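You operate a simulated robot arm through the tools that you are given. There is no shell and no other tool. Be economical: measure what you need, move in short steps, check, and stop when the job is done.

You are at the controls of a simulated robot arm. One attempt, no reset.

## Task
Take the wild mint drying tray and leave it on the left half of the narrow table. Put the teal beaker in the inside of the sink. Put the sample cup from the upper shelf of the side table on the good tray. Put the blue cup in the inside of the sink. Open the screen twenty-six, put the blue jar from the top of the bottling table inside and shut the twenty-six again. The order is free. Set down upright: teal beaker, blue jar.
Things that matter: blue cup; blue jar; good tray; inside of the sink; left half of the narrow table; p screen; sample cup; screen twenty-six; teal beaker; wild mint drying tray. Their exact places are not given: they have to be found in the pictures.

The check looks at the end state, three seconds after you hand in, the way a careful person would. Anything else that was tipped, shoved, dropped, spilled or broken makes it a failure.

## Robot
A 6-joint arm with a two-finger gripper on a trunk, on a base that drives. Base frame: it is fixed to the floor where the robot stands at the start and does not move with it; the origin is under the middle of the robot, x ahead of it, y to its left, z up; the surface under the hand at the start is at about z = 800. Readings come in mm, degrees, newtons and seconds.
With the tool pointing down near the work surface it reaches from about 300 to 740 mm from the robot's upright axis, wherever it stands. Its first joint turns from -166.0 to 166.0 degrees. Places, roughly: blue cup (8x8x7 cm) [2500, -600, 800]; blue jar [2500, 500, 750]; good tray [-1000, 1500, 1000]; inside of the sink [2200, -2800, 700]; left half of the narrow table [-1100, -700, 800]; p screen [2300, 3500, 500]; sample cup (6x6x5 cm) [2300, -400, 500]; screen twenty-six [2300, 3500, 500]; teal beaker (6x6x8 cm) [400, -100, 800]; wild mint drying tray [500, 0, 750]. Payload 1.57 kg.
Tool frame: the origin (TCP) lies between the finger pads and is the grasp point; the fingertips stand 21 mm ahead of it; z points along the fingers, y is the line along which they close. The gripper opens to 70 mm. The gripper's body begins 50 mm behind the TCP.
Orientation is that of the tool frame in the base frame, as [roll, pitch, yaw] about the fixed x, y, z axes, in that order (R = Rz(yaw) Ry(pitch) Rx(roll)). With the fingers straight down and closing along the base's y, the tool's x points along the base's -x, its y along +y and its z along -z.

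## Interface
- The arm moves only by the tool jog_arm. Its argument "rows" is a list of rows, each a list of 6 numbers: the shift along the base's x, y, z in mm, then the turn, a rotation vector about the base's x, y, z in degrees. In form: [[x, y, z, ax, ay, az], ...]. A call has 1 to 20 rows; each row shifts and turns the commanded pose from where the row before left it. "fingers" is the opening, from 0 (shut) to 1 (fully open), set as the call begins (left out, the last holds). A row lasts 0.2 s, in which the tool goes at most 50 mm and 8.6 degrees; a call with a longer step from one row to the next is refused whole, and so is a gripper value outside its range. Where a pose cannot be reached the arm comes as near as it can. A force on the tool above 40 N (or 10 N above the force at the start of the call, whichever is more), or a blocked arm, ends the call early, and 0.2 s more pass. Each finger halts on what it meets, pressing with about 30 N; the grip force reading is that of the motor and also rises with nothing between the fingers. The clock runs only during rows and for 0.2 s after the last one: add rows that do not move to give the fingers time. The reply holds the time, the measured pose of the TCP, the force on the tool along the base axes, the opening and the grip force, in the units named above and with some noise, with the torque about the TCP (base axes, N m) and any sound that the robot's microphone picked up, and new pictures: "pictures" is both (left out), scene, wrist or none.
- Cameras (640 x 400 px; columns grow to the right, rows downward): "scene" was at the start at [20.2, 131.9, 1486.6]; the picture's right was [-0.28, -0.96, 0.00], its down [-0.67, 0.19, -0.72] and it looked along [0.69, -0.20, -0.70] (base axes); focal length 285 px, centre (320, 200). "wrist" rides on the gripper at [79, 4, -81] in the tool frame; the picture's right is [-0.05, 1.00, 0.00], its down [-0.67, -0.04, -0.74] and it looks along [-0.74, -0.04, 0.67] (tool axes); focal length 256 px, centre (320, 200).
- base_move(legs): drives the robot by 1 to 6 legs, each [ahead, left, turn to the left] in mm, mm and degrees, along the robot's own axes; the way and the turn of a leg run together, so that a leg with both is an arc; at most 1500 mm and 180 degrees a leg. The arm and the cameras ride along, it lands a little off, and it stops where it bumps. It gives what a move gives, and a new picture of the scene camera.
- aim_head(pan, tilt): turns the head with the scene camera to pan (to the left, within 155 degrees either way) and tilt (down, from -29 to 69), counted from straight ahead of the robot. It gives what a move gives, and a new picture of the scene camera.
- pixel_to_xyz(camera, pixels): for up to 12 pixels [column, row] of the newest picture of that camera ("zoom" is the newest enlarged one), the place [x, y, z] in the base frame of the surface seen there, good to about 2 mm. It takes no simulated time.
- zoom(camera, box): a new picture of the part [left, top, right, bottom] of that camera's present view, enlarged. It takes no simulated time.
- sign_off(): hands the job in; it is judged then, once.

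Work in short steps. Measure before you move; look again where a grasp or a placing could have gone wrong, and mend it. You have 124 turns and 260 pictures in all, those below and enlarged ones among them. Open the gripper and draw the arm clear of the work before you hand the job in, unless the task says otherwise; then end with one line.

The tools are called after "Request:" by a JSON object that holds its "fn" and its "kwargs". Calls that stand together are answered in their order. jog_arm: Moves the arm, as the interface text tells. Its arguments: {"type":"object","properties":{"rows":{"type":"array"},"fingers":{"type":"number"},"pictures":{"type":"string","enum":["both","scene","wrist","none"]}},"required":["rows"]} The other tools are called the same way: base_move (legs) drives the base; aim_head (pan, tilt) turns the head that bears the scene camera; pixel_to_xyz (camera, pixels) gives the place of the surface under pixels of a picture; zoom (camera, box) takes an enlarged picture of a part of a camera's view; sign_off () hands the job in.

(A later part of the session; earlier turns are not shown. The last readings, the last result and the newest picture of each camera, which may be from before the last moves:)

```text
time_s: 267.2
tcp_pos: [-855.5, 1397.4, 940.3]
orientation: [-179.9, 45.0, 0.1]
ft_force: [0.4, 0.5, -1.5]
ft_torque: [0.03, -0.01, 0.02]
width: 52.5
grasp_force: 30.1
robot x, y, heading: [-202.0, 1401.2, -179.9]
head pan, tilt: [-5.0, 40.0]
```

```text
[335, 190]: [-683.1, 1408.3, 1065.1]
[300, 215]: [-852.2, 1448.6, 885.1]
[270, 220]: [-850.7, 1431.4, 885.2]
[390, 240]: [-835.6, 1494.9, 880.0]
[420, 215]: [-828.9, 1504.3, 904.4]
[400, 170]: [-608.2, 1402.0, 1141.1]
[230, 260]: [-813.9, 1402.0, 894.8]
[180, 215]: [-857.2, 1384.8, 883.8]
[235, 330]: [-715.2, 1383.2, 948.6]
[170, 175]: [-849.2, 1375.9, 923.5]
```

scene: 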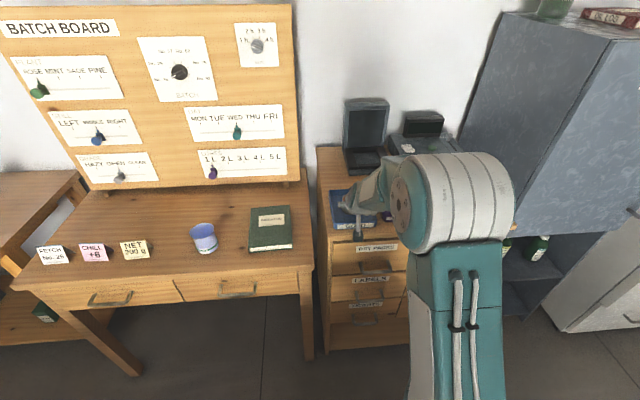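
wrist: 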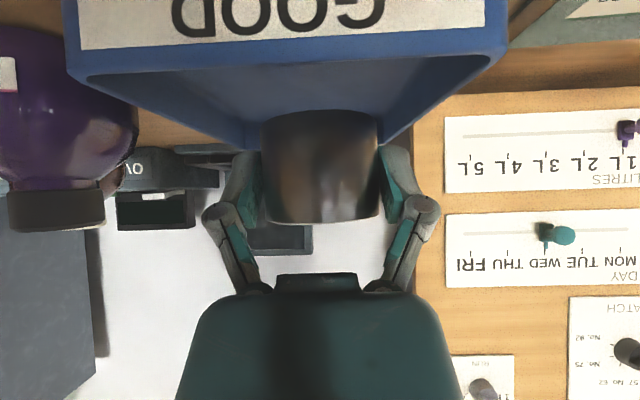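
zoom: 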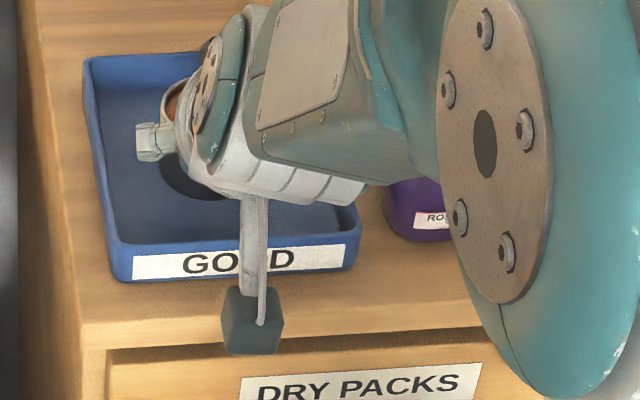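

Wrist/forearm are well clear (z>1060 there). Lower to 916, then gently.

Request:
{"fn": "jog_arm", "kwargs": {"rows": [[0, 2, -8, 0, 0, 0], [0, 2, -8, 0, 0, 0], [0, 0, -5, 0, 0, 0], [0, 0, -3, 0, 0, 0], [0, 0, -2, 0, 0, 0], [0, 0, 0, 0, 0, 0]], "pictures": "wrist"}}

```text
time_s: 268.6
tcp_pos: [-854.9, 1402.3, 915.4]
orientation: [-179.8, 44.9, 0.2]
ft_force: [-0.5, 0.9, -0.7]
ft_torque: [0.0, -0.03, -0.02]
width: 52.6
grasp_force: 29.8
robot x, y, heading: [-204.0, 1397.9, -180.3]
head pan, tilt: [-5.0, 40.0]
```

wrist: 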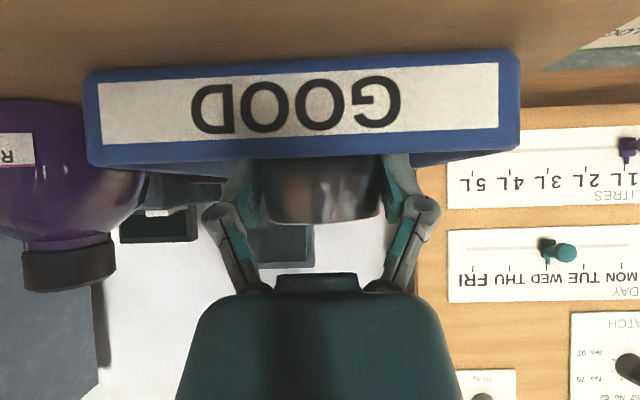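

Request:
{"fn": "jog_arm", "kwargs": {"rows": [[0, 0, -1, 0, 0, 0], [0, 0, -1, 0, 0, 0], [0, 0, -1, 0, 0, 0], [0, 0, 0, 0, 0, 0]], "pictures": "none"}}

```text
time_s: 269.6
tcp_pos: [-855.5, 1402.0, 913.3]
orientation: [-179.9, 45.0, 0.0]
ft_force: [-0.2, -0.8, -0.2]
ft_torque: [-0.09, 0.02, 0.02]
width: 52.3
grasp_force: 30.4
robot x, y, heading: [-202.9, 1401.4, -179.7]
head pan, tilt: [-5.0, 40.0]
```

Almost unloaded; one or two more millimetres.

Request:
{"fn": "jog_arm", "kwargs": {"rows": [[0, 0, -1, 0, 0, 0], [0, 0, -1, 0, 0, 0], [0, 0, 0, 0, 0, 0]], "pictures": "none"}}

```text
time_s: 270.4
tcp_pos: [-856.6, 1401.1, 911.5]
orientation: [-179.9, 45.2, 0.0]
ft_force: [0.5, -0.6, 9.9]
ft_torque: [-0.23, 0.09, 0.02]
width: 52.6
grasp_force: 30.4
robot x, y, heading: [-205.0, 1398.8, -180.2]
head pan, tilt: [-5.0, 40.0]
```

Contact. Open to ~61 mm only (tray wall at y≈1357), then withdraw along the tool axis.

Request:
{"fn": "jog_arm", "kwargs": {"rows": [[0, 0, 0.5, 0, 0, 0], [0, 0, 0, 0, 0, 0], [0, 0, 0, 0, 0, 0]], "fingers": 0.87, "pictures": "wrist"}}

Request:
{"fn": "jog_arm", "kwargs": {"rows": [[6, 0, 6, 0, 0, 0], [12, 0, 12, 0, 0, 0], [20, 0, 20, 0, 0, 0], [25, 0, 25, 0, 0, 0], [25, 0, 25, 0, 0, 0], [0, 0, 0, 0, 0, 0]], "fingers": 0.87}}

```text
time_s: 271.2
tcp_pos: [-854.6, 1401.9, 910.2]
orientation: [-180.0, 44.9, 0.2]
ft_force: [-1.0, 0.4, -0.8]
ft_torque: [-0.03, 0.0, 0.02]
width: 61.1
grasp_force: 0.1
robot x, y, heading: [-206.8, 1397.3, -179.8]
head pan, tilt: [-5.0, 40.0]
```

wrist: 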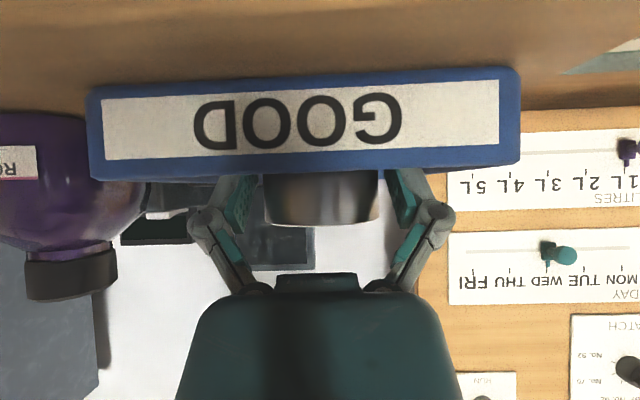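

```text
time_s: 272.6
tcp_pos: [-780.0, 1403.3, 985.2]
orientation: [-179.5, 45.2, 0.0]
ft_force: [1.2, 0.0, -0.2]
ft_torque: [0.01, 0.0, -0.03]
width: 61.0
grasp_force: 0.1
out of reach, approached as far as the arm can: row 5
robot x, y, heading: [-201.6, 1401.8, -180.1]
head pan, tilt: [-5.0, 40.0]
```

scene: 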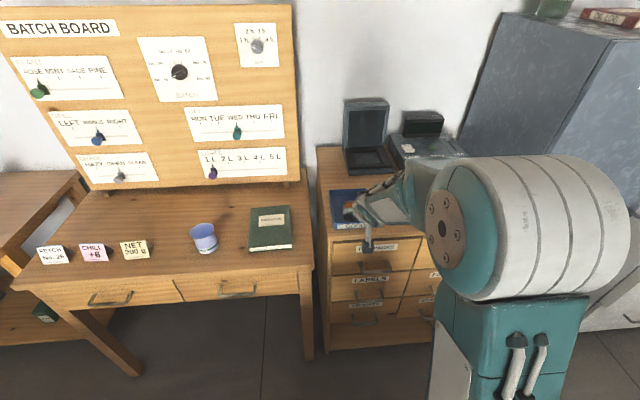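
wrist: 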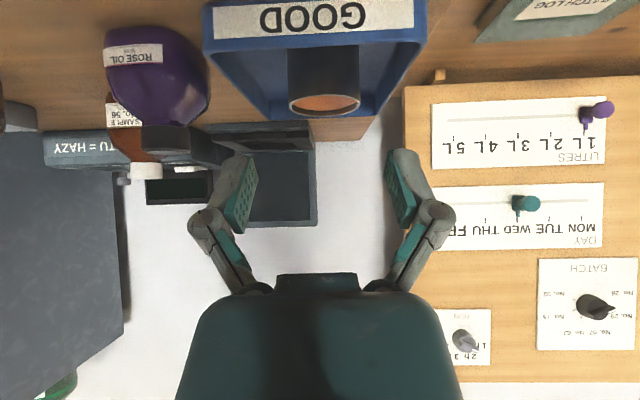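

Sample cup stands on the GOOD tray. Back off, restore the tool to vertical, then drive to the screen rack.

Request:
{"fn": "base_move", "kwargs": {"legs": [[-150, 0, 0]]}}

Request:
{"fn": "jog_arm", "kwargs": {"rows": [[20, 0, 15, 0, 0, 0], [20, 0, 15, 0, -7.5, 0], [20, 0, 15, 0, -7.5, 0], [20, 0, 15, 0, -7.5, 0], [20, 0, 15, 0, -7.5, 0], [20, 0, 15, 0, -7.5, 0], [20, 0, 0, 0, -7.5, 0], [20, 0, 0, 0, 0, 0], [0, 0, 0, 0, 0, 0]], "fingers": 0.87, "pictures": "none"}}

Request:
{"fn": "base_move", "kwargs": {"legs": [[0, -970, 0], [0, 0, -90], [0, -1300, 0], [0, -900, 0]]}}

Request:
{"fn": "aim_head", "kwargs": {"pan": -5, "tilt": 25}}

```text
time_s: 273.9
tcp_pos: [-634.4, 1404.2, 985.2]
orientation: [-179.5, 45.2, 0.2]
ft_force: [0.2, -0.5, 1.0]
ft_torque: [-0.01, 0.0, 0.0]
width: 61.0
grasp_force: 0.0
robot x, y, heading: [-60.1, 1397.7, -179.6]
head pan, tilt: [-5.0, 40.0]
```

scene: 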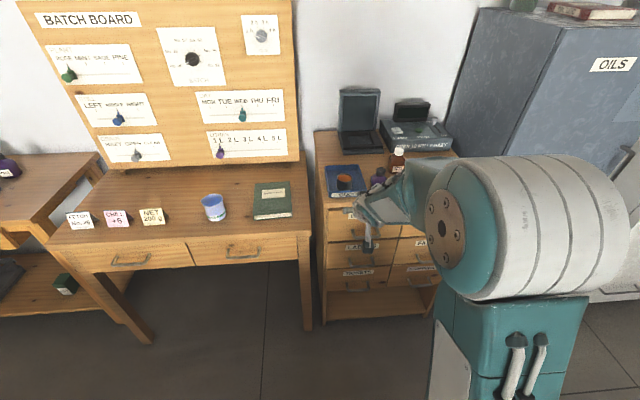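

```text
time_s: 275.9
tcp_pos: [-472.8, 1404.3, 1074.7]
orientation: [-179.6, 0.3, 0.1]
ft_force: [0.3, -0.3, 0.1]
ft_torque: [-0.01, -0.01, -0.03]
width: 61.0
grasp_force: 0.0
robot x, y, heading: [-55.2, 1400.2, -179.9]
head pan, tilt: [-5.0, 40.0]
```

```text
time_s: 295.3
tcp_pos: [2130.2, 2772.7, 1077.1]
orientation: [-179.6, 0.2, -91.0]
ft_force: [1.1, 0.3, 0.6]
ft_torque: [-0.02, 0.0, -0.01]
width: 60.8
grasp_force: 0.1
robot x, y, heading: [2123.1, 2357.3, 89.1]
head pan, tilt: [-5.0, 40.0]
```

scene: 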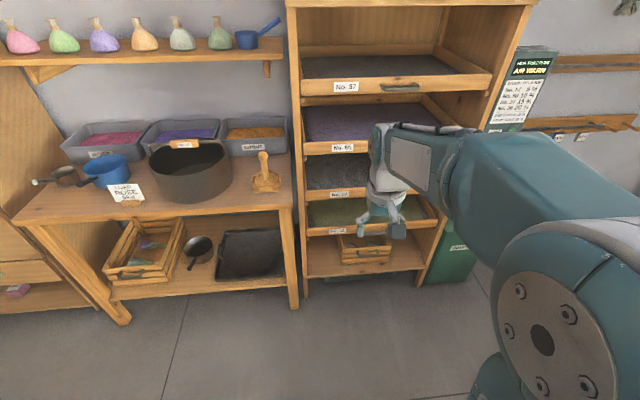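

```text
time_s: 296.1
tcp_pos: [2132.4, 2773.7, 1075.4]
orientation: [-179.6, 0.1, -90.9]
ft_force: [-0.3, -0.2, 0.3]
ft_torque: [-0.02, 0.01, 0.0]
width: 60.8
grasp_force: 0.0
robot x, y, heading: [2121.6, 2356.9, 89.1]
head pan, tilt: [-5.0, 25.0]
```

scene: 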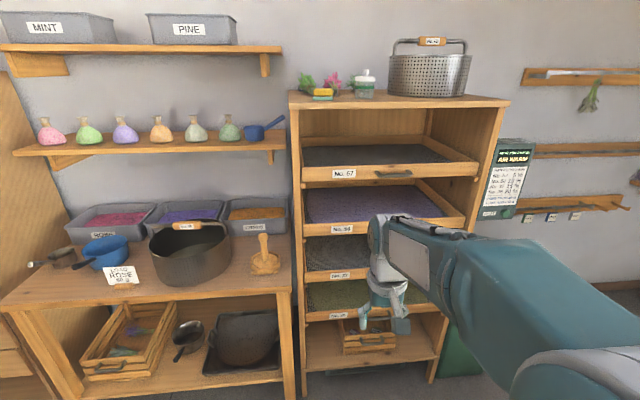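

Zoom on the rack labels and measure the fronts and handles.

Request:
{"fn": "zoom", "kwargs": {"camera": "scene", "box": [280, 150, 480, 360]}}

Request:
{"fn": "zoom", "kwargs": {"camera": "wrist", "box": [0, 0, 640, 400]}}

Request:
{"fn": "pixel_to_xyz", "kwargs": {"camera": "scene", "pixels": [[345, 174], [395, 175], [340, 230], [338, 276], [337, 316], [310, 276], [310, 317], [360, 305], [360, 275], [330, 345], [440, 310], [300, 300]]}}

```text
1.90 times, centred on (380, 255) of scene
```

zoom: 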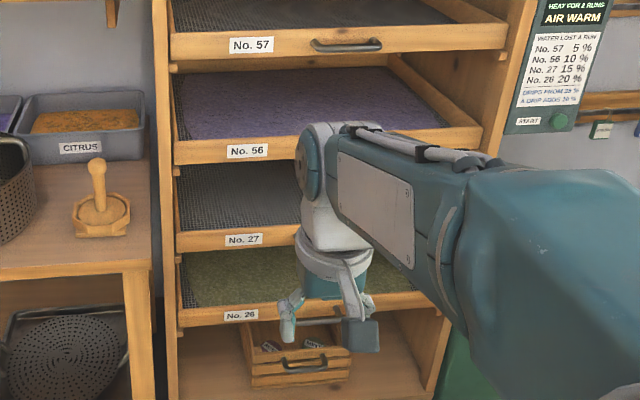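

```text
1.00 times, centred on (320, 200) of wrist (not enlarged: the box is as wide or as high as the picture)
```

zoom: 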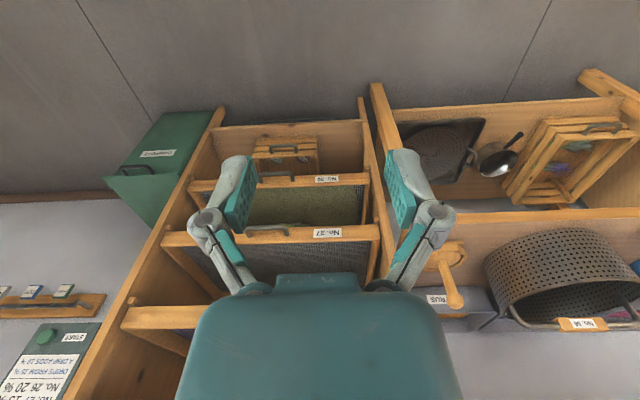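

```text
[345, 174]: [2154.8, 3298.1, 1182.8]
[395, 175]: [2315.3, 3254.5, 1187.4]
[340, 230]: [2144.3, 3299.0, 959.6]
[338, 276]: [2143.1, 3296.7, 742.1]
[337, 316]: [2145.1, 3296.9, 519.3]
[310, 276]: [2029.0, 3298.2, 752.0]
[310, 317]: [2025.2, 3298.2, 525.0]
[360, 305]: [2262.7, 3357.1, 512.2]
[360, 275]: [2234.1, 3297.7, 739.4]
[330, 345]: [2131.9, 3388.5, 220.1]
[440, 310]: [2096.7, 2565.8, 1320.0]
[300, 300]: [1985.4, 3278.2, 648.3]
```

No. 26 is the lowest screen (front z≈520). Measure its handle in the wrist view (around (278,178)) and 27's handle.

Request:
{"fn": "zoom", "kwargs": {"camera": "wrist", "box": [180, 100, 400, 260]}}

Request:
{"fn": "pixel_to_xyz", "kwargs": {"camera": "wrist", "pixels": [[262, 176], [277, 179], [293, 178], [325, 180], [350, 180], [250, 230], [268, 230], [285, 230], [340, 205], [320, 195], [355, 215]]}}

```text
2.50 times, centred on (290, 180) of wrist
```

zoom: 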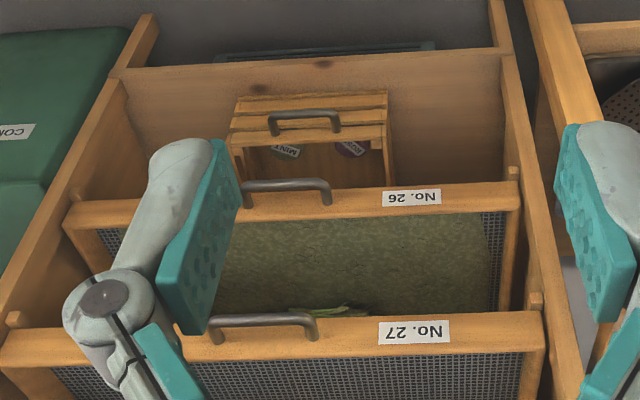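

```text
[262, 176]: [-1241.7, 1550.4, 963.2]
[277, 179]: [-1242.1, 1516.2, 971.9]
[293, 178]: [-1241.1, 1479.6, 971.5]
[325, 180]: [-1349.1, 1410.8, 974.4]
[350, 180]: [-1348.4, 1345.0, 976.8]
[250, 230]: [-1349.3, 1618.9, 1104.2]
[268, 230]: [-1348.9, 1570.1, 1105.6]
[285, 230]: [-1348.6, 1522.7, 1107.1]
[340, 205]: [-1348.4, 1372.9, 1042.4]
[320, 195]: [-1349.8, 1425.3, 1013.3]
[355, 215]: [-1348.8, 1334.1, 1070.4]
```

The wrist picture was stale; use the zoom one.

Request:
{"fn": "pixel_to_xyz", "kwargs": {"camera": "zoom", "pixels": [[265, 186], [300, 184], [318, 184], [327, 198], [410, 198], [350, 205], [250, 322], [300, 319], [350, 230], [420, 260], [300, 290], [350, 310]]}}

```text
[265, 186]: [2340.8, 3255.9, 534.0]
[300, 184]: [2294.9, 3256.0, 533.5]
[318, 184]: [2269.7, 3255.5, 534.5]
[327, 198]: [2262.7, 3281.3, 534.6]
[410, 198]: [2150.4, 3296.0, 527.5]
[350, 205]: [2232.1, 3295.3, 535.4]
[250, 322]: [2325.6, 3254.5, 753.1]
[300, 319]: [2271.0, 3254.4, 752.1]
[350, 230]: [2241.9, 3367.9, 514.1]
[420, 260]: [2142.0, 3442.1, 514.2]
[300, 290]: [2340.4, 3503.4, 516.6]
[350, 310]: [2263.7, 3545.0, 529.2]
```

Handle 26: bar x≈2262–2365, y≈3258, z≈528, ~30 mm off the front. I'll grip it with the tool tilted 45° and the fingers above-behind/below-front. Position the base and pre-orient the tool.

Request:
{"fn": "base_move", "kwargs": {"legs": [[0, -180, 0.9], [115, 0, 0]]}}

Request:
{"fn": "jog_arm", "kwargs": {"rows": [[0, 15, 0, 0, 0, 8.2], [0, 15, 0, 0, 0, 8.2], [0, 15, 0, 0, 0, 8.2], [0, 15, 0, 0, 0, 8.2], [0, 15, 0, 0, 0, 8.2], [0, 15, 0, 0, 0, 8.2], [0, 15, 0, 0, 0, 8.2], [0, 15, 0, 0, 0, 8.2], [0, 0, 0, 0, 0, 8.2], [0, 0, 0, 0, 0, 8.2], [0, 0, 0, 0, 0, 8], [0, 0, 0, 0, 0, 0]], "fingers": 0.4}}

```text
time_s: 298.4
tcp_pos: [2309.1, 2886.6, 1077.1]
orientation: [-179.6, 0.2, -90.1]
ft_force: [0.7, 0.1, 0.4]
ft_torque: [-0.01, 0.02, 0.03]
width: 61.0
grasp_force: 0.0
robot x, y, heading: [2299.0, 2469.4, 89.9]
head pan, tilt: [-5.0, 25.0]
```

scene: 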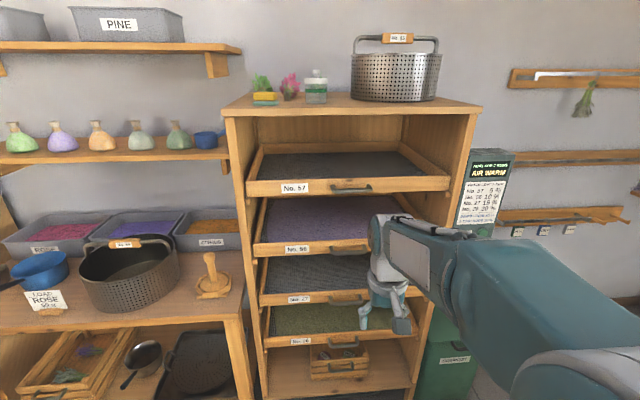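

```text
time_s: 301.0
tcp_pos: [2310.5, 3006.4, 1076.3]
orientation: [-179.8, 0.3, 0.0]
ft_force: [0.0, 0.4, -0.3]
ft_torque: [-0.01, 0.01, -0.01]
width: 27.9
grasp_force: 0.1
robot x, y, heading: [2305.5, 2464.7, 89.8]
head pan, tilt: [-5.0, 25.0]
```

scene: 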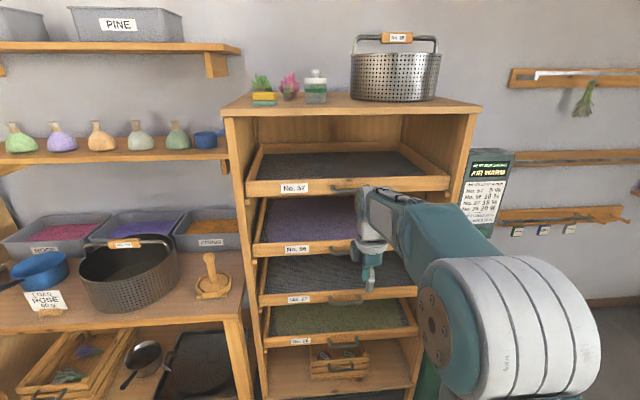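
wrist: 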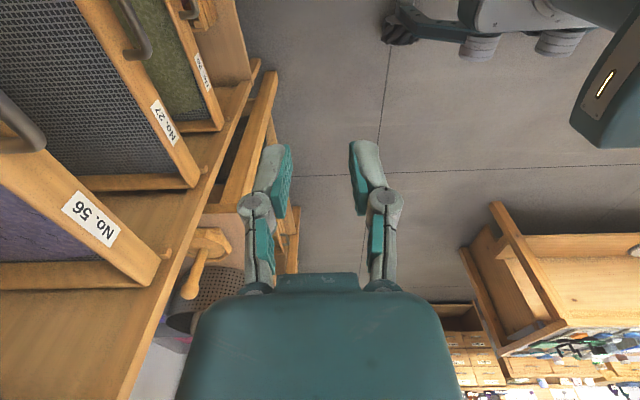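

Tilt 45° forward and lower to the pre-grasp point (2315,3205,583).

Request:
{"fn": "jog_arm", "kwargs": {"rows": [[1, 8, -40, 7.5, 0, 0], [1, 8, -40, 7.5, 0, 0], [1, 8, -40, 7.5, 0, 0], [1, 8, -40, 7.5, 0, 0], [1, 8, -40, 7.5, 0, 0], [0, 8, -40, 7.5, 0, 0], [0, 25, -42, 0, 0, 0], [0, 25, -42, 0, 0, 0], [0, 25, -42, 0, 0, 0], [0, 25, -42, 0, 0, 0], [0, 25, -42, 0, 0, 0], [0, 25, -42, 0, 0, 0], [0, 0, 0, 0, 0, 0]], "fingers": 0.4}}

```text
time_s: 303.8
tcp_pos: [2318.6, 3202.5, 595.7]
orientation: [-134.8, 0.3, 0.1]
ft_force: [-0.4, 0.8, 0.1]
ft_torque: [0.01, 0.03, 0.0]
width: 28.0
grasp_force: 0.0
out of reach, approached as far as the arm can: row 5
robot x, y, heading: [2306.8, 2469.3, 90.0]
head pan, tilt: [-5.0, 25.0]
```

scene: 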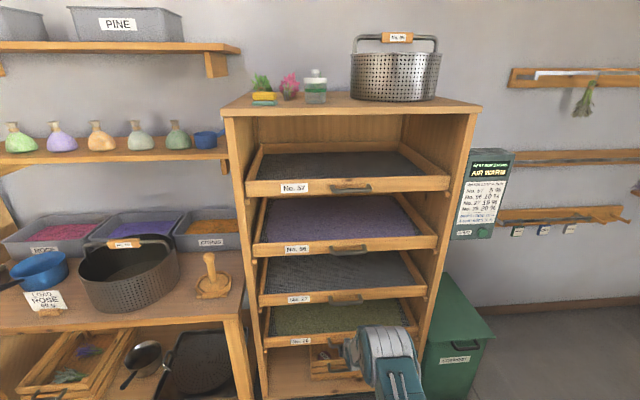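
wrist: 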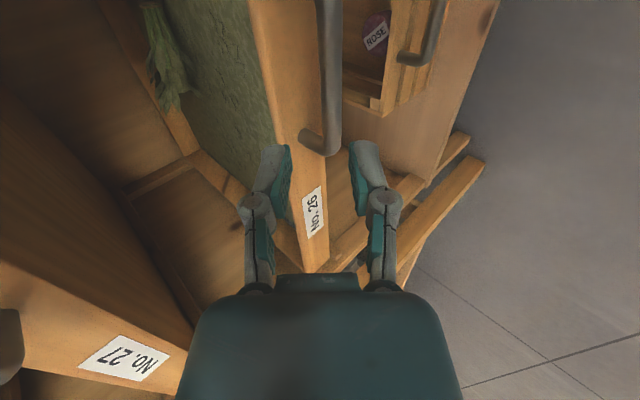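

Measure the bar in the wrist view.

Request:
{"fn": "pixel_to_xyz", "kwargs": {"camera": "wrist", "pixels": [[318, 20], [328, 20], [340, 20], [318, 100], [328, 100], [340, 100], [325, 148], [300, 140], [280, 60]]}}

```text
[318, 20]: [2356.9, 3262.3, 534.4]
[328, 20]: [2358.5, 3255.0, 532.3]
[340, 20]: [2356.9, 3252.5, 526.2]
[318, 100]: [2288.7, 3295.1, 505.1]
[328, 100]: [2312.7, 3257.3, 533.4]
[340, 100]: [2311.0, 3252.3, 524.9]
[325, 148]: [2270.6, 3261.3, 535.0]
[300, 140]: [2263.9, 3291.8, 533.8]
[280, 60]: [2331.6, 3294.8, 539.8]
```

Bar axis ≈(y 3259, z 528). Correct sideways (−5.6,−5.6), then advance 79 mm along the tool axis.

Request:
{"fn": "jog_arm", "kwargs": {"rows": [[0, -5.6, -5.6, 0, 0, 0], [0, 20, -20, 0, 0, 0], [0, 18, -18, 0, 0, 0], [0, 18, -18, 0, 0, 0], [0, 0, 0, 0, 0, 0]], "fingers": 0.4, "pictures": "wrist"}}

```text
time_s: 305.0
tcp_pos: [2318.3, 3248.6, 538.8]
orientation: [-134.9, 0.5, 0.3]
ft_force: [0.5, 0.0, 0.3]
ft_torque: [0.01, -0.02, 0.04]
width: 27.8
grasp_force: 0.1
out of reach, approached as far as the arm can: row 4
robot x, y, heading: [2302.9, 2475.1, 90.0]
head pan, tilt: [-5.0, 25.0]
```

wrist: 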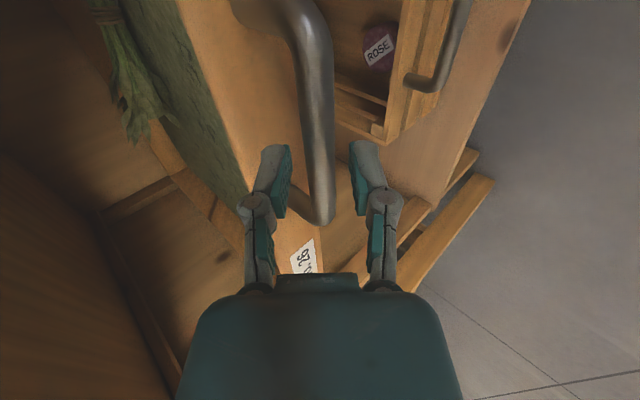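

At reach limit. Withdraw 40, drive base ahead 60, and advance again.

Request:
{"fn": "jog_arm", "kwargs": {"rows": [[0, -28, 28, 0, 0, 0], [0, -28, 28, 0, 0, 0], [0, 0, 0, 0, 0, 0]], "fingers": 0.4, "pictures": "none"}}

Request:
{"fn": "base_move", "kwargs": {"legs": [[50, 0, 0]]}}

```text
time_s: 305.8
tcp_pos: [2316.1, 3191.3, 596.2]
orientation: [-134.8, 0.3, 0.1]
ft_force: [-0.4, -0.9, 0.5]
ft_torque: [-0.01, -0.01, -0.01]
width: 28.1
grasp_force: 0.0
robot x, y, heading: [2304.0, 2471.1, 89.9]
head pan, tilt: [-5.0, 25.0]
```

```text
time_s: 306.7
tcp_pos: [2317.8, 3241.9, 596.3]
orientation: [-134.8, 0.3, 0.1]
ft_force: [0.6, 0.7, 0.5]
ft_torque: [-0.05, 0.0, -0.02]
width: 28.0
grasp_force: 0.1
robot x, y, heading: [2305.9, 2518.2, 90.0]
head pan, tilt: [-5.0, 25.0]
```

scene: 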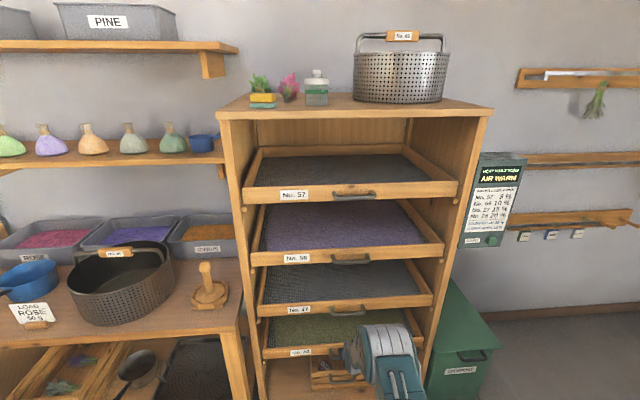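

Now go to the pre-point (3203,584) and advance along the axis to (3253,534).

Request:
{"fn": "jog_arm", "kwargs": {"rows": [[0, -38, 0, 0, 0, 0], [0, 0, -12.6, 0, 0, 0], [0, 17, -17, 0, 0, 0], [0, 17, -17, 0, 0, 0], [0, 16, -16, 0, 0, 0], [0, 0, 0, 0, 0, 0]], "fingers": 0.4, "pictures": "none"}}

Request:
{"fn": "jog_arm", "kwargs": {"rows": [[0, 0, 0, 0, 0, 0], [0, 0, 0, 0, 0, 0], [0, 0, 0, 0, 0, 0]], "fingers": 0, "pictures": "wrist"}}

```text
time_s: 308.1
tcp_pos: [2317.2, 3253.7, 533.9]
orientation: [-134.7, 0.3, 0.2]
ft_force: [0.3, 0.1, -0.2]
ft_torque: [0.05, -0.02, -0.01]
width: 27.7
grasp_force: 0.1
robot x, y, heading: [2301.7, 2520.1, 90.0]
head pan, tilt: [-5.0, 25.0]
```

```text
time_s: 308.9
tcp_pos: [2318.1, 3253.9, 534.3]
orientation: [-134.7, 0.3, 0.1]
ft_force: [0.1, -4.0, 4.3]
ft_torque: [-0.01, 0.0, 0.05]
width: 14.4
grasp_force: 31.8
robot x, y, heading: [2302.7, 2519.3, 89.9]
head pan, tilt: [-5.0, 25.0]
```

wrist: 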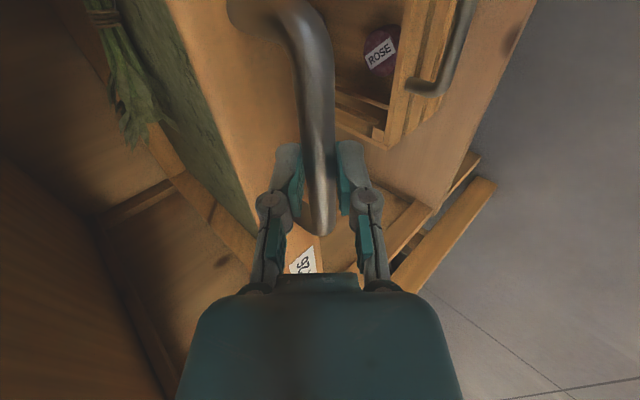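

Gripped. Pull by driving the base back 200 mm.

Request:
{"fn": "base_move", "kwargs": {"legs": [[-100, 0, 0]]}}

Request:
{"fn": "base_move", "kwargs": {"legs": [[-110, 0, 0]]}}

```text
time_s: 310.1
tcp_pos: [2317.5, 3153.8, 534.9]
orientation: [-134.7, 0.2, 0.1]
ft_force: [-3.0, 0.9, 2.9]
ft_torque: [0.01, 0.02, 0.09]
width: 14.4
grasp_force: 32.2
robot x, y, heading: [2304.9, 2420.3, 90.0]
head pan, tilt: [-5.0, 25.0]
```

scene: 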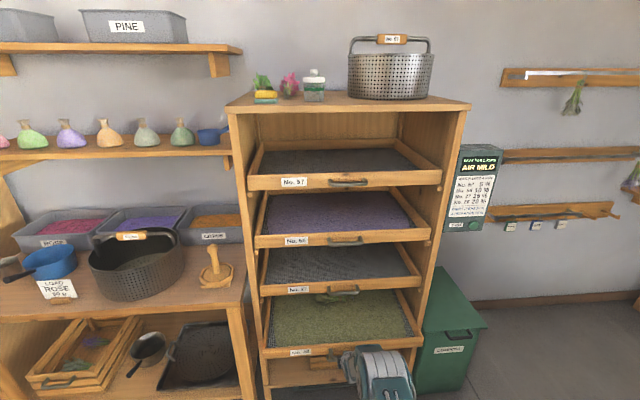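

```text
time_s: 311.3
tcp_pos: [2316.7, 3043.4, 534.0]
orientation: [-134.7, 0.2, 0.1]
ft_force: [-6.1, 2.1, -7.2]
ft_torque: [-0.05, 0.03, 0.13]
width: 14.5
grasp_force: 32.2
robot x, y, heading: [2302.3, 2307.7, 89.6]
head pan, tilt: [-5.0, 25.0]
```

scene: 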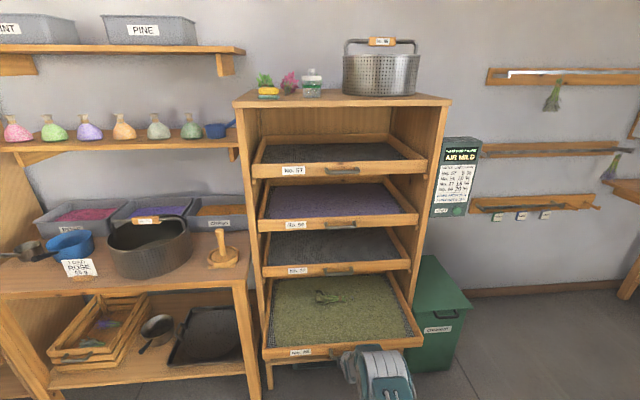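

Screen 26 is out ~210 mm. Release the handle slightly and watch that the screen stays put.

Request:
{"fn": "jog_arm", "kwargs": {"rows": [[0, 0, 0, 0, 0, 0], [0, 0, 0, 0, 0, 0]], "fingers": 0.4, "pictures": "wrist"}}

Request:
{"fn": "jog_arm", "kwargs": {"rows": [[0, -17, 17, 0, 0, 0], [0, -28, 28, 0, 0, 0], [0, -28, 28, 0, 0, 0], [0, -10, 45, 0, 0, 0], [0, 0, 45, 0, 0, 0], [0, 0, 45, 0, 0, 0], [0, 0, 0, 0, 0, 0]], "fingers": 0.4}}

```text
time_s: 311.9
tcp_pos: [2317.6, 3043.0, 534.3]
orientation: [-134.7, 0.3, 0.1]
ft_force: [-0.6, -0.9, -0.2]
ft_torque: [-0.04, 0.0, 0.0]
width: 28.0
grasp_force: 0.1
robot x, y, heading: [2302.0, 2310.3, 89.5]
head pan, tilt: [-5.0, 25.0]
```

wrist: 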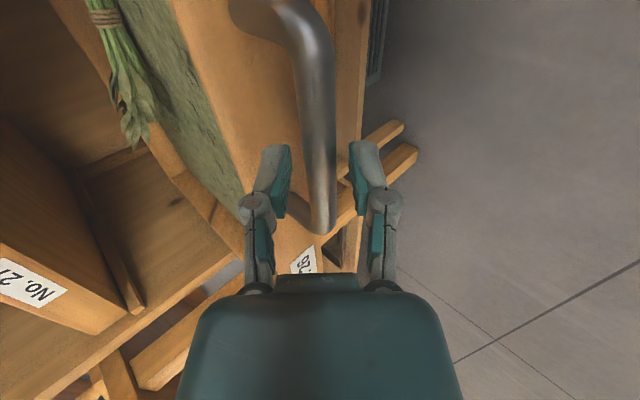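

```text
time_s: 313.5
tcp_pos: [2316.9, 2960.3, 746.3]
orientation: [-134.7, 0.3, 0.1]
ft_force: [0.6, 0.8, 0.2]
ft_torque: [-0.01, 0.01, -0.03]
width: 28.4
grasp_force: 0.1
robot x, y, heading: [2302.2, 2309.9, 89.7]
head pan, tilt: [-5.0, 25.0]
```

scene: 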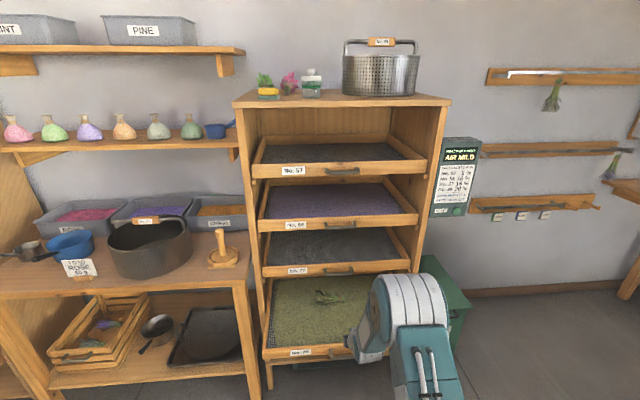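
wrist: 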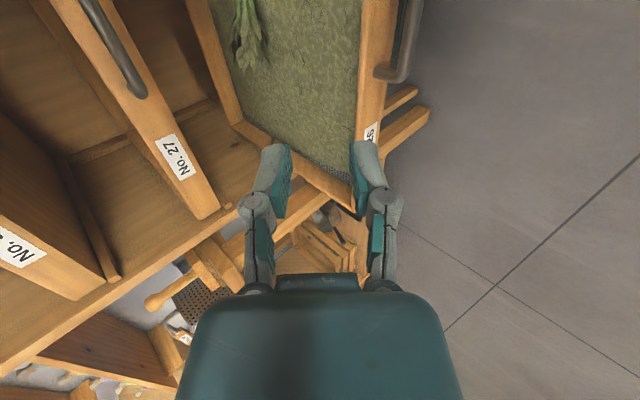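

Screen stays open. Raise and straighten the tool, then drive to the bottling table for the blue jar.

Request:
{"fn": "jog_arm", "kwargs": {"rows": [[0, 0, 45, 0, 0, 0], [0, 0, 45, -7.5, 0, 0], [0, -10, 45, -7.5, 0, 0], [0, -15, 45, -7.5, 0, 0], [0, -20, 40, -7.5, 0, 0], [0, -25, 40, -7.5, 0, 0], [0, -30, 30, -7.5, 0, 0], [0, -40, 0, 0, 0, 0], [0, -40, 0, 0, 0, 0], [0, 0, 0, 0, 0, 0]], "fingers": 1, "pictures": "none"}}

Request:
{"fn": "base_move", "kwargs": {"legs": [[0, 850, 0], [0, 0, -90], [0, -1450, 0]]}}

Request:
{"fn": "aim_head", "kwargs": {"pan": -10, "tilt": 35}}

```text
time_s: 315.7
tcp_pos: [2318.5, 2781.5, 1033.5]
orientation: [-179.6, 0.1, -0.2]
ft_force: [0.3, 0.5, -0.7]
ft_torque: [0.0, -0.02, 0.0]
width: 69.9
grasp_force: 0.1
out of reach, approached as far as the arm can: row 3
robot x, y, heading: [2296.9, 2311.6, 89.9]
head pan, tilt: [-5.0, 25.0]
```

```text
time_s: 330.7
tcp_pos: [1963.3, 848.1, 1033.7]
orientation: [-179.6, 0.1, -89.4]
ft_force: [0.1, 0.3, -0.3]
ft_torque: [0.0, -0.01, -0.01]
width: 70.3
grasp_force: 0.0
robot x, y, heading: [1490.6, 856.3, 0.8]
head pan, tilt: [-5.0, 25.0]
```

scene: 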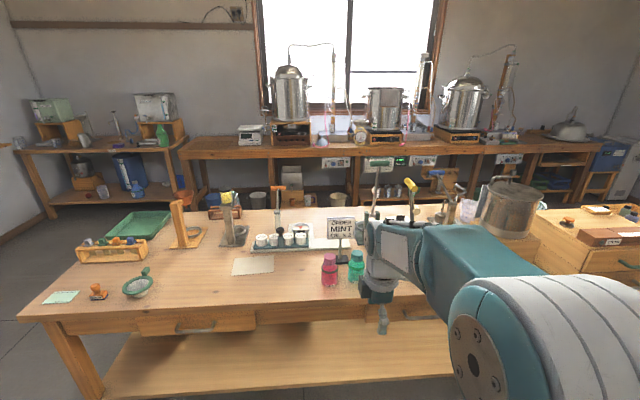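

```text
time_s: 331.4
tcp_pos: [1964.5, 845.7, 1033.3]
orientation: [-179.6, 0.2, -89.3]
ft_force: [-0.6, 0.0, 0.7]
ft_torque: [0.0, 0.0, 0.03]
width: 70.1
grasp_force: 0.0
robot x, y, heading: [1489.7, 851.9, 0.6]
head pan, tilt: [-10.0, 35.0]
```

scene: 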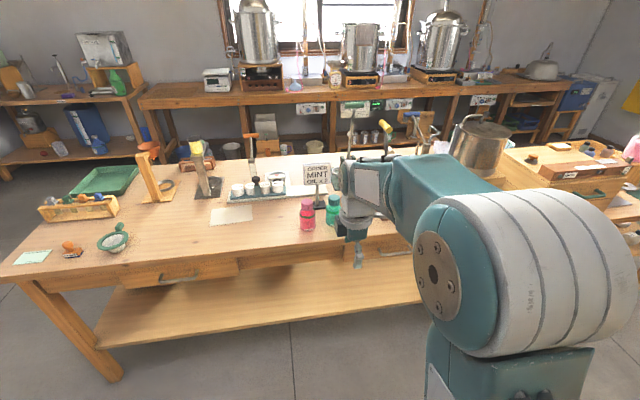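

The jar is hidden behind the arm; strafe right 380 and look.

Request:
{"fn": "base_move", "kwargs": {"legs": [[0, -420, -0.6]]}}

Request:
{"fn": "aim_head", "kwargs": {"pan": 15, "tilt": 38}}

```text
time_s: 334.0
tcp_pos: [1964.5, 428.3, 1033.4]
orientation: [-179.6, -0.1, -90.1]
ft_force: [0.9, 0.3, 0.4]
ft_torque: [-0.07, 0.02, 0.01]
width: 70.0
grasp_force: 0.0
robot x, y, heading: [1490.9, 441.7, -0.2]
head pan, tilt: [-10.0, 35.0]
```

scene: 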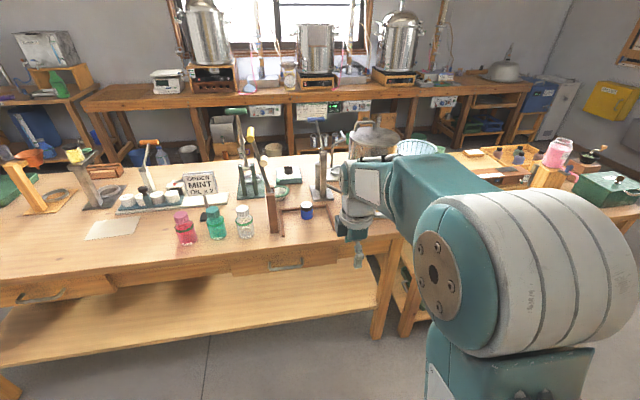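

```text
time_s: 334.9
tcp_pos: [1965.5, 422.5, 1033.2]
orientation: [-179.6, 0.2, -90.0]
ft_force: [-0.1, -0.6, 0.3]
ft_torque: [0.01, 0.01, -0.03]
width: 70.1
grasp_force: 0.0
robot x, y, heading: [1493.0, 438.0, 0.3]
head pan, tilt: [15.0, 38.0]
```

scene: 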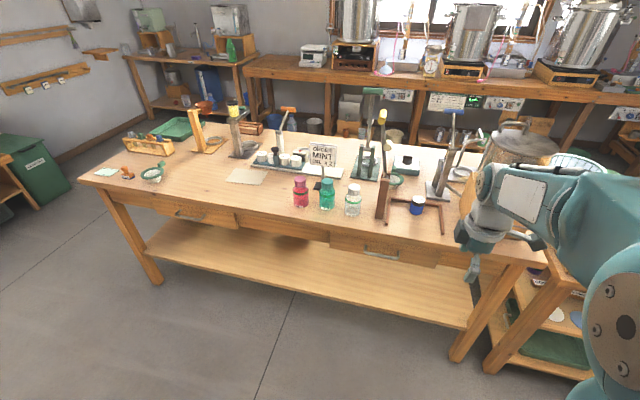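

Blue jar at (417,205) amid a crank-like stand. Zoom and measure.

Request:
{"fn": "zoom", "kwargs": {"camera": "scene", "box": [340, 90, 500, 250]}}

Request:
{"fn": "pixel_to_xyz", "kwargs": {"camera": "scene", "pixels": [[417, 198], [410, 205], [424, 205], [417, 214], [417, 208], [387, 200], [384, 175], [441, 215], [438, 190], [381, 115], [353, 205], [405, 203]]}}

```text
2.50 times, centred on (420, 170) of scene
```

zoom: 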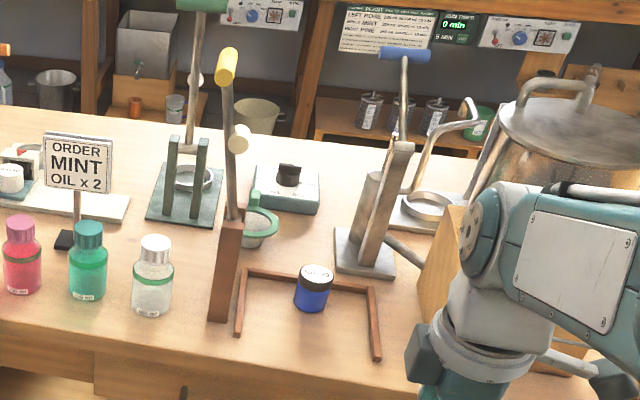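

```text
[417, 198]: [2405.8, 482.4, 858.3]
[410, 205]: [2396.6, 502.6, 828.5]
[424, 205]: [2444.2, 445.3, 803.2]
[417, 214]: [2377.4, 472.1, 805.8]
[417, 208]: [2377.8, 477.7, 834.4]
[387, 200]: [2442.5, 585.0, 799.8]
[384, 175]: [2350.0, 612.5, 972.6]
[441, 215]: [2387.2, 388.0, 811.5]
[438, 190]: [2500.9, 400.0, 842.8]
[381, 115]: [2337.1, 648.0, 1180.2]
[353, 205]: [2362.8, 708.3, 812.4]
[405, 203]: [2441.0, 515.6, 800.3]
```

Measure the tall presses' tops on both sides.

Request:
{"fn": "pixel_to_xyz", "kwargs": {"camera": "zoom", "pixels": [[405, 55], [400, 90], [395, 150], [380, 250], [345, 250], [385, 210], [440, 190], [228, 60], [232, 130], [225, 260], [315, 268], [315, 310]]}}

Request:
{"fn": "jog_arm", "kwargs": {"rows": [[0, 0, 10, 0, 0, -8.2], [0, 5, 10, 0, 0, -8.2], [0, 5, 10, 0, 0, -8.2], [0, 5, 10, 0, 0, -8.2], [0, 5, 10, 0, 0, -8.2], [0, 5, 10, 0, 0, -8.2], [0, 5, 0, 0, 0, -8.2], [0, 5, 0, 0, 0, -8.2], [0, 5, 0, 0, 0, -8.2], [0, 5, 0, 0, 0, -8.2], [0, 5, 0, 0, 0, -8], [0, 5, 0, 0, 0, 0], [0, 0, 0, 0, 0, 0]], "fingers": 1, "pictures": "wrist"}}

```text
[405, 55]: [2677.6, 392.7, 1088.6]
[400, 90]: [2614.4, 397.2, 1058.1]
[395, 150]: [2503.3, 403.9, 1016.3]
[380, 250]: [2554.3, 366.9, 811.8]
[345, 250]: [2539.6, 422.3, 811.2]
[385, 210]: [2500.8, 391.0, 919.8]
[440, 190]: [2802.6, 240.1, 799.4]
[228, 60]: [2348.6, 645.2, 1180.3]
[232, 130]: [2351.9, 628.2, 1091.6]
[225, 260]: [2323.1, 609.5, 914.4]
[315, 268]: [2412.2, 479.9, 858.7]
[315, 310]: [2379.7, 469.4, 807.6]
```

```text
time_s: 337.7
tcp_pos: [1964.2, 479.5, 1092.6]
orientation: [-179.4, 0.3, 179.9]
ft_force: [0.5, -0.2, -0.1]
ft_torque: [0.01, -0.02, -0.03]
width: 70.0
grasp_force: 0.2
robot x, y, heading: [1490.6, 440.0, -0.1]
head pan, tilt: [15.0, 38.0]
```

wrist: 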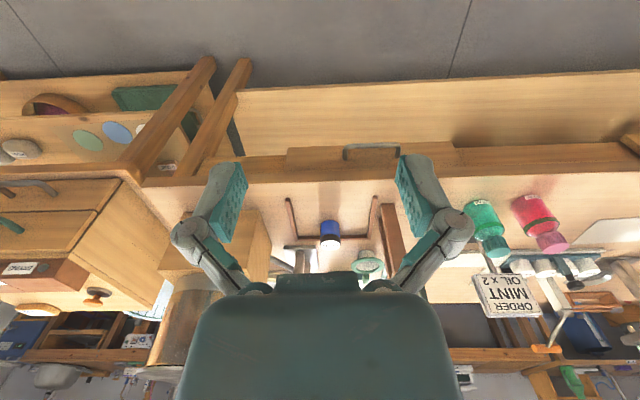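

Drive ahead 330 and look.

Request:
{"fn": "base_move", "kwargs": {"legs": [[330, 0, 0]]}}

Request:
{"fn": "jog_arm", "kwargs": {"rows": [[0, 0, 0, 0, 0, 0]], "pictures": "wrist"}}

```text
time_s: 339.9
tcp_pos: [2297.0, 479.6, 1091.9]
orientation: [-179.5, 0.2, -179.9]
ft_force: [0.0, -0.1, 0.1]
ft_torque: [0.0, 0.0, -0.01]
width: 70.1
grasp_force: 0.1
robot x, y, heading: [1821.0, 442.1, 0.0]
head pan, tilt: [15.0, 38.0]
```

scene: 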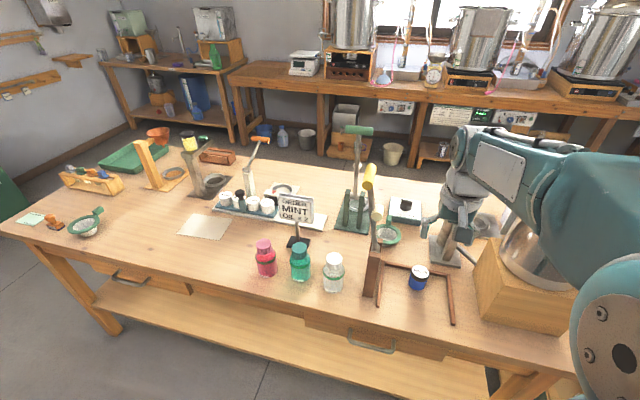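

```text
time_s: 340.3
tcp_pos: [2297.2, 480.0, 1092.6]
orientation: [-179.5, 0.4, -180.0]
ft_force: [-0.7, -0.3, 0.9]
ft_torque: [0.02, -0.03, -0.01]
width: 70.0
grasp_force: 0.0
robot x, y, heading: [1826.4, 439.7, -0.2]
head pan, tilt: [15.0, 38.0]
```

wrist: 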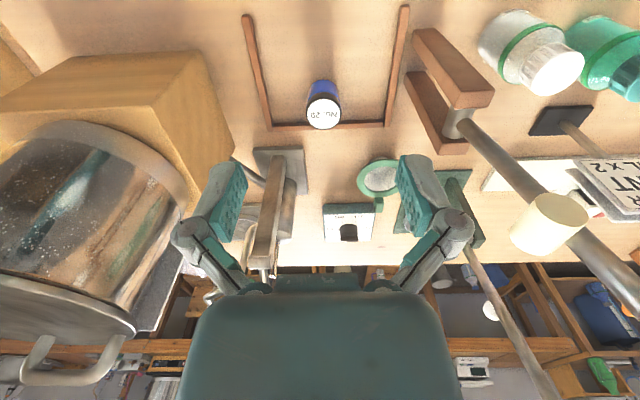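

Zoom on the jar and measure it, plus the pot's edge.

Request:
{"fn": "zoom", "kwargs": {"camera": "wrist", "box": [240, 50, 400, 150]}}

Request:
{"fn": "pixel_to_xyz", "kwargs": {"camera": "zoom", "pixels": [[272, 240], [395, 240], [330, 210], [330, 305], [330, 255], [325, 130], [330, 190]]}}

Request:
{"fn": "pixel_to_xyz", "kwargs": {"camera": "wrist", "pixels": [[180, 185], [150, 150], [230, 140], [455, 100], [430, 40], [490, 150], [265, 240], [540, 215], [185, 220]]}}

```text
4.00 times, centred on (320, 100) of wrist
```

zoom: 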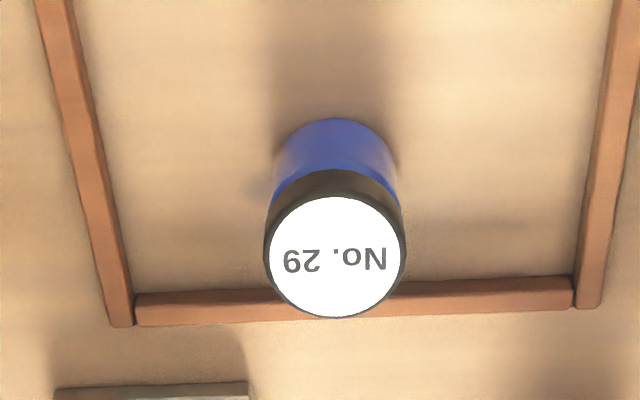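

```text
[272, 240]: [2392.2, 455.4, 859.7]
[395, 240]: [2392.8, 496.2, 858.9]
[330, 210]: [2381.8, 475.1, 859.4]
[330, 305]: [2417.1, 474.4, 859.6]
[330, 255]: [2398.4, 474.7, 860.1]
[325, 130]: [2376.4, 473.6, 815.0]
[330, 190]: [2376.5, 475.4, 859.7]
```

```text
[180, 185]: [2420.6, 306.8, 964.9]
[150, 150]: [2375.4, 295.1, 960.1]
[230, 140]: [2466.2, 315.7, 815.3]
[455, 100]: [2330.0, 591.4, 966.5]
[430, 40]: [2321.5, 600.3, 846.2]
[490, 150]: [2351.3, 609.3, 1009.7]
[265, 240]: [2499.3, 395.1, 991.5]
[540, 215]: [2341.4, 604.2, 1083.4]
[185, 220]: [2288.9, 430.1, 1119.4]
```

Jar centre (2399,475), top 860 (lid reads "No. 29"). Check the forearm's clearance from the pot before lowering.

Request:
{"fn": "pixel_to_xyz", "kwargs": {"camera": "scene", "pixels": [[600, 220], [560, 200], [520, 190], [480, 160], [560, 225], [630, 280], [540, 240]]}}

Request:
{"fn": "jog_arm", "kwargs": {"rows": [[35, -2, -10, 0, 0, 0], [35, -2, -10, 0, 0, 0], [32, -1, -10, 0, 0, 0], [0, 0, 0, 0, 0, 0]], "fingers": 1}}

```text
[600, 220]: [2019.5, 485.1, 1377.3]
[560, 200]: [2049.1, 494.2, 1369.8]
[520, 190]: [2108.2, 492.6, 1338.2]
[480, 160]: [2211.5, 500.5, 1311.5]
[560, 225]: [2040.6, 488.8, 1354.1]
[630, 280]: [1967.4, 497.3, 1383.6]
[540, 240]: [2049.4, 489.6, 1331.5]
```

```text
time_s: 341.3
tcp_pos: [2400.6, 473.7, 1062.8]
orientation: [-179.4, 0.2, 180.0]
ft_force: [1.3, 0.5, 0.9]
ft_torque: [0.0, -0.01, 0.01]
width: 69.8
grasp_force: 0.1
robot x, y, heading: [1826.1, 439.1, 0.0]
head pan, tilt: [15.0, 38.0]
```

scene: 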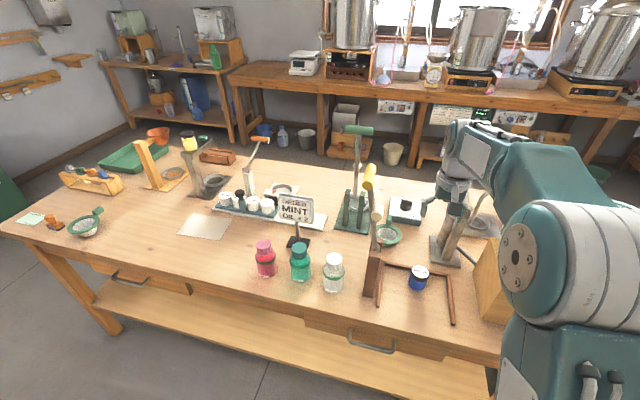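
wrist: 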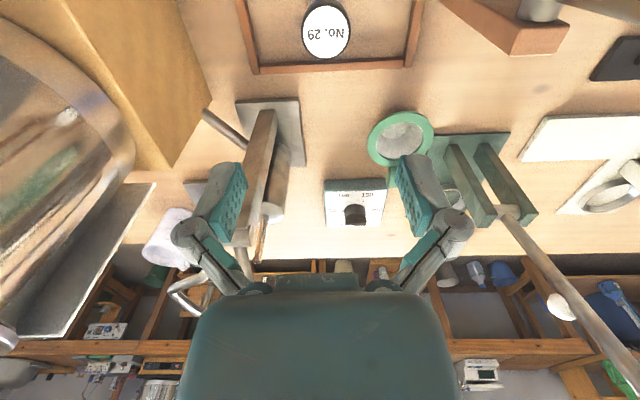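

All clear. Descend to z≈833 over the jar.

Request:
{"fn": "jog_arm", "kwargs": {"rows": [[-1, 1, -40, 0, 0, 0], [0, 0, -40, 0, 0, 0], [0, 0, -40, 0, 0, 0], [0, 0, -40, 0, 0, 0], [0, 0, -10, 0, 0, 0], [0, 0, 0, 0, 0, 0]], "fingers": 1, "pictures": "wrist"}}

Request:
{"fn": "jog_arm", "kwargs": {"rows": [[0, 0, -30, 0, 0, 0], [0, 0, -30, 0, 0, 0], [0, 0, 0, 0, 0, 0]], "fingers": 1, "pictures": "wrist"}}

Request:
{"fn": "jog_arm", "kwargs": {"rows": [[0, 0, 0, 0, 0, 0], [0, 0, 0, 0, 0, 0], [0, 0, 0, 0, 0, 0], [0, 0, 0, 0, 0, 0]], "fingers": 0, "pictures": "wrist"}}

```text
time_s: 342.7
tcp_pos: [2399.0, 474.9, 892.0]
orientation: [-179.5, 0.3, -179.9]
ft_force: [0.0, 0.6, 0.3]
ft_torque: [0.0, 0.01, -0.02]
width: 69.8
grasp_force: 0.1
robot x, y, heading: [1823.6, 438.9, -0.2]
head pan, tilt: [15.0, 38.0]
```

wrist: 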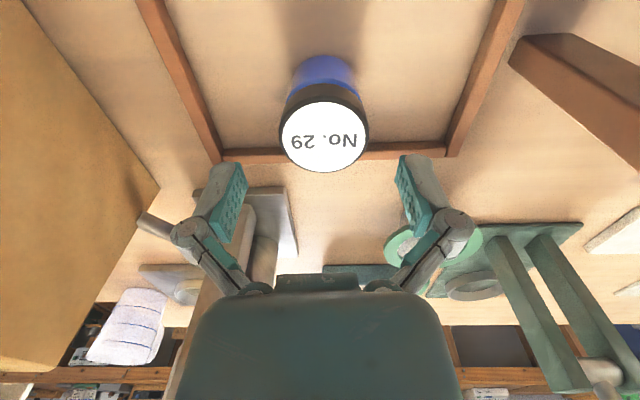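

```text
time_s: 343.5
tcp_pos: [2399.9, 474.3, 831.6]
orientation: [-179.4, 0.3, 179.9]
ft_force: [-0.4, 0.1, 0.0]
ft_torque: [-0.01, 0.02, 0.01]
width: 70.1
grasp_force: 0.1
robot x, y, heading: [1825.6, 439.0, 0.1]
head pan, tilt: [15.0, 38.0]
```

wrist: 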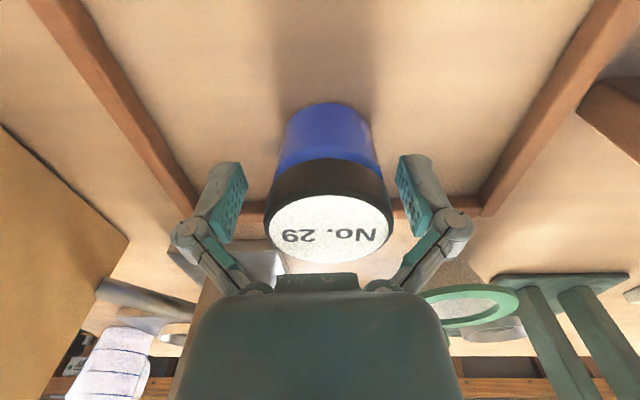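

```text
time_s: 344.5
tcp_pos: [2400.3, 474.0, 832.6]
orientation: [-179.5, 0.4, 180.0]
ft_force: [-0.6, -0.1, 14.6]
ft_torque: [0.25, 0.06, 0.02]
width: 47.0
grasp_force: 30.5
robot x, y, heading: [1822.8, 440.3, -0.2]
head pan, tilt: [15.0, 38.0]
```

wrist: 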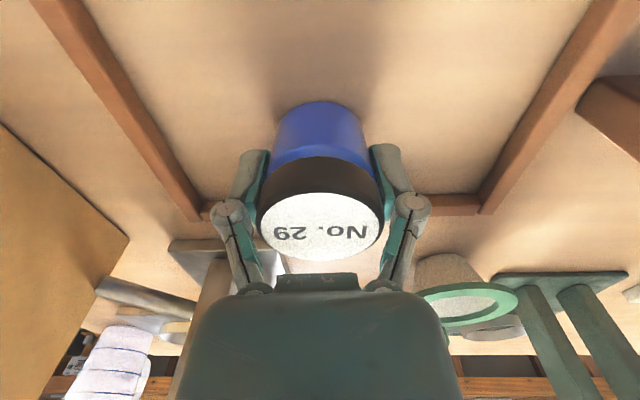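

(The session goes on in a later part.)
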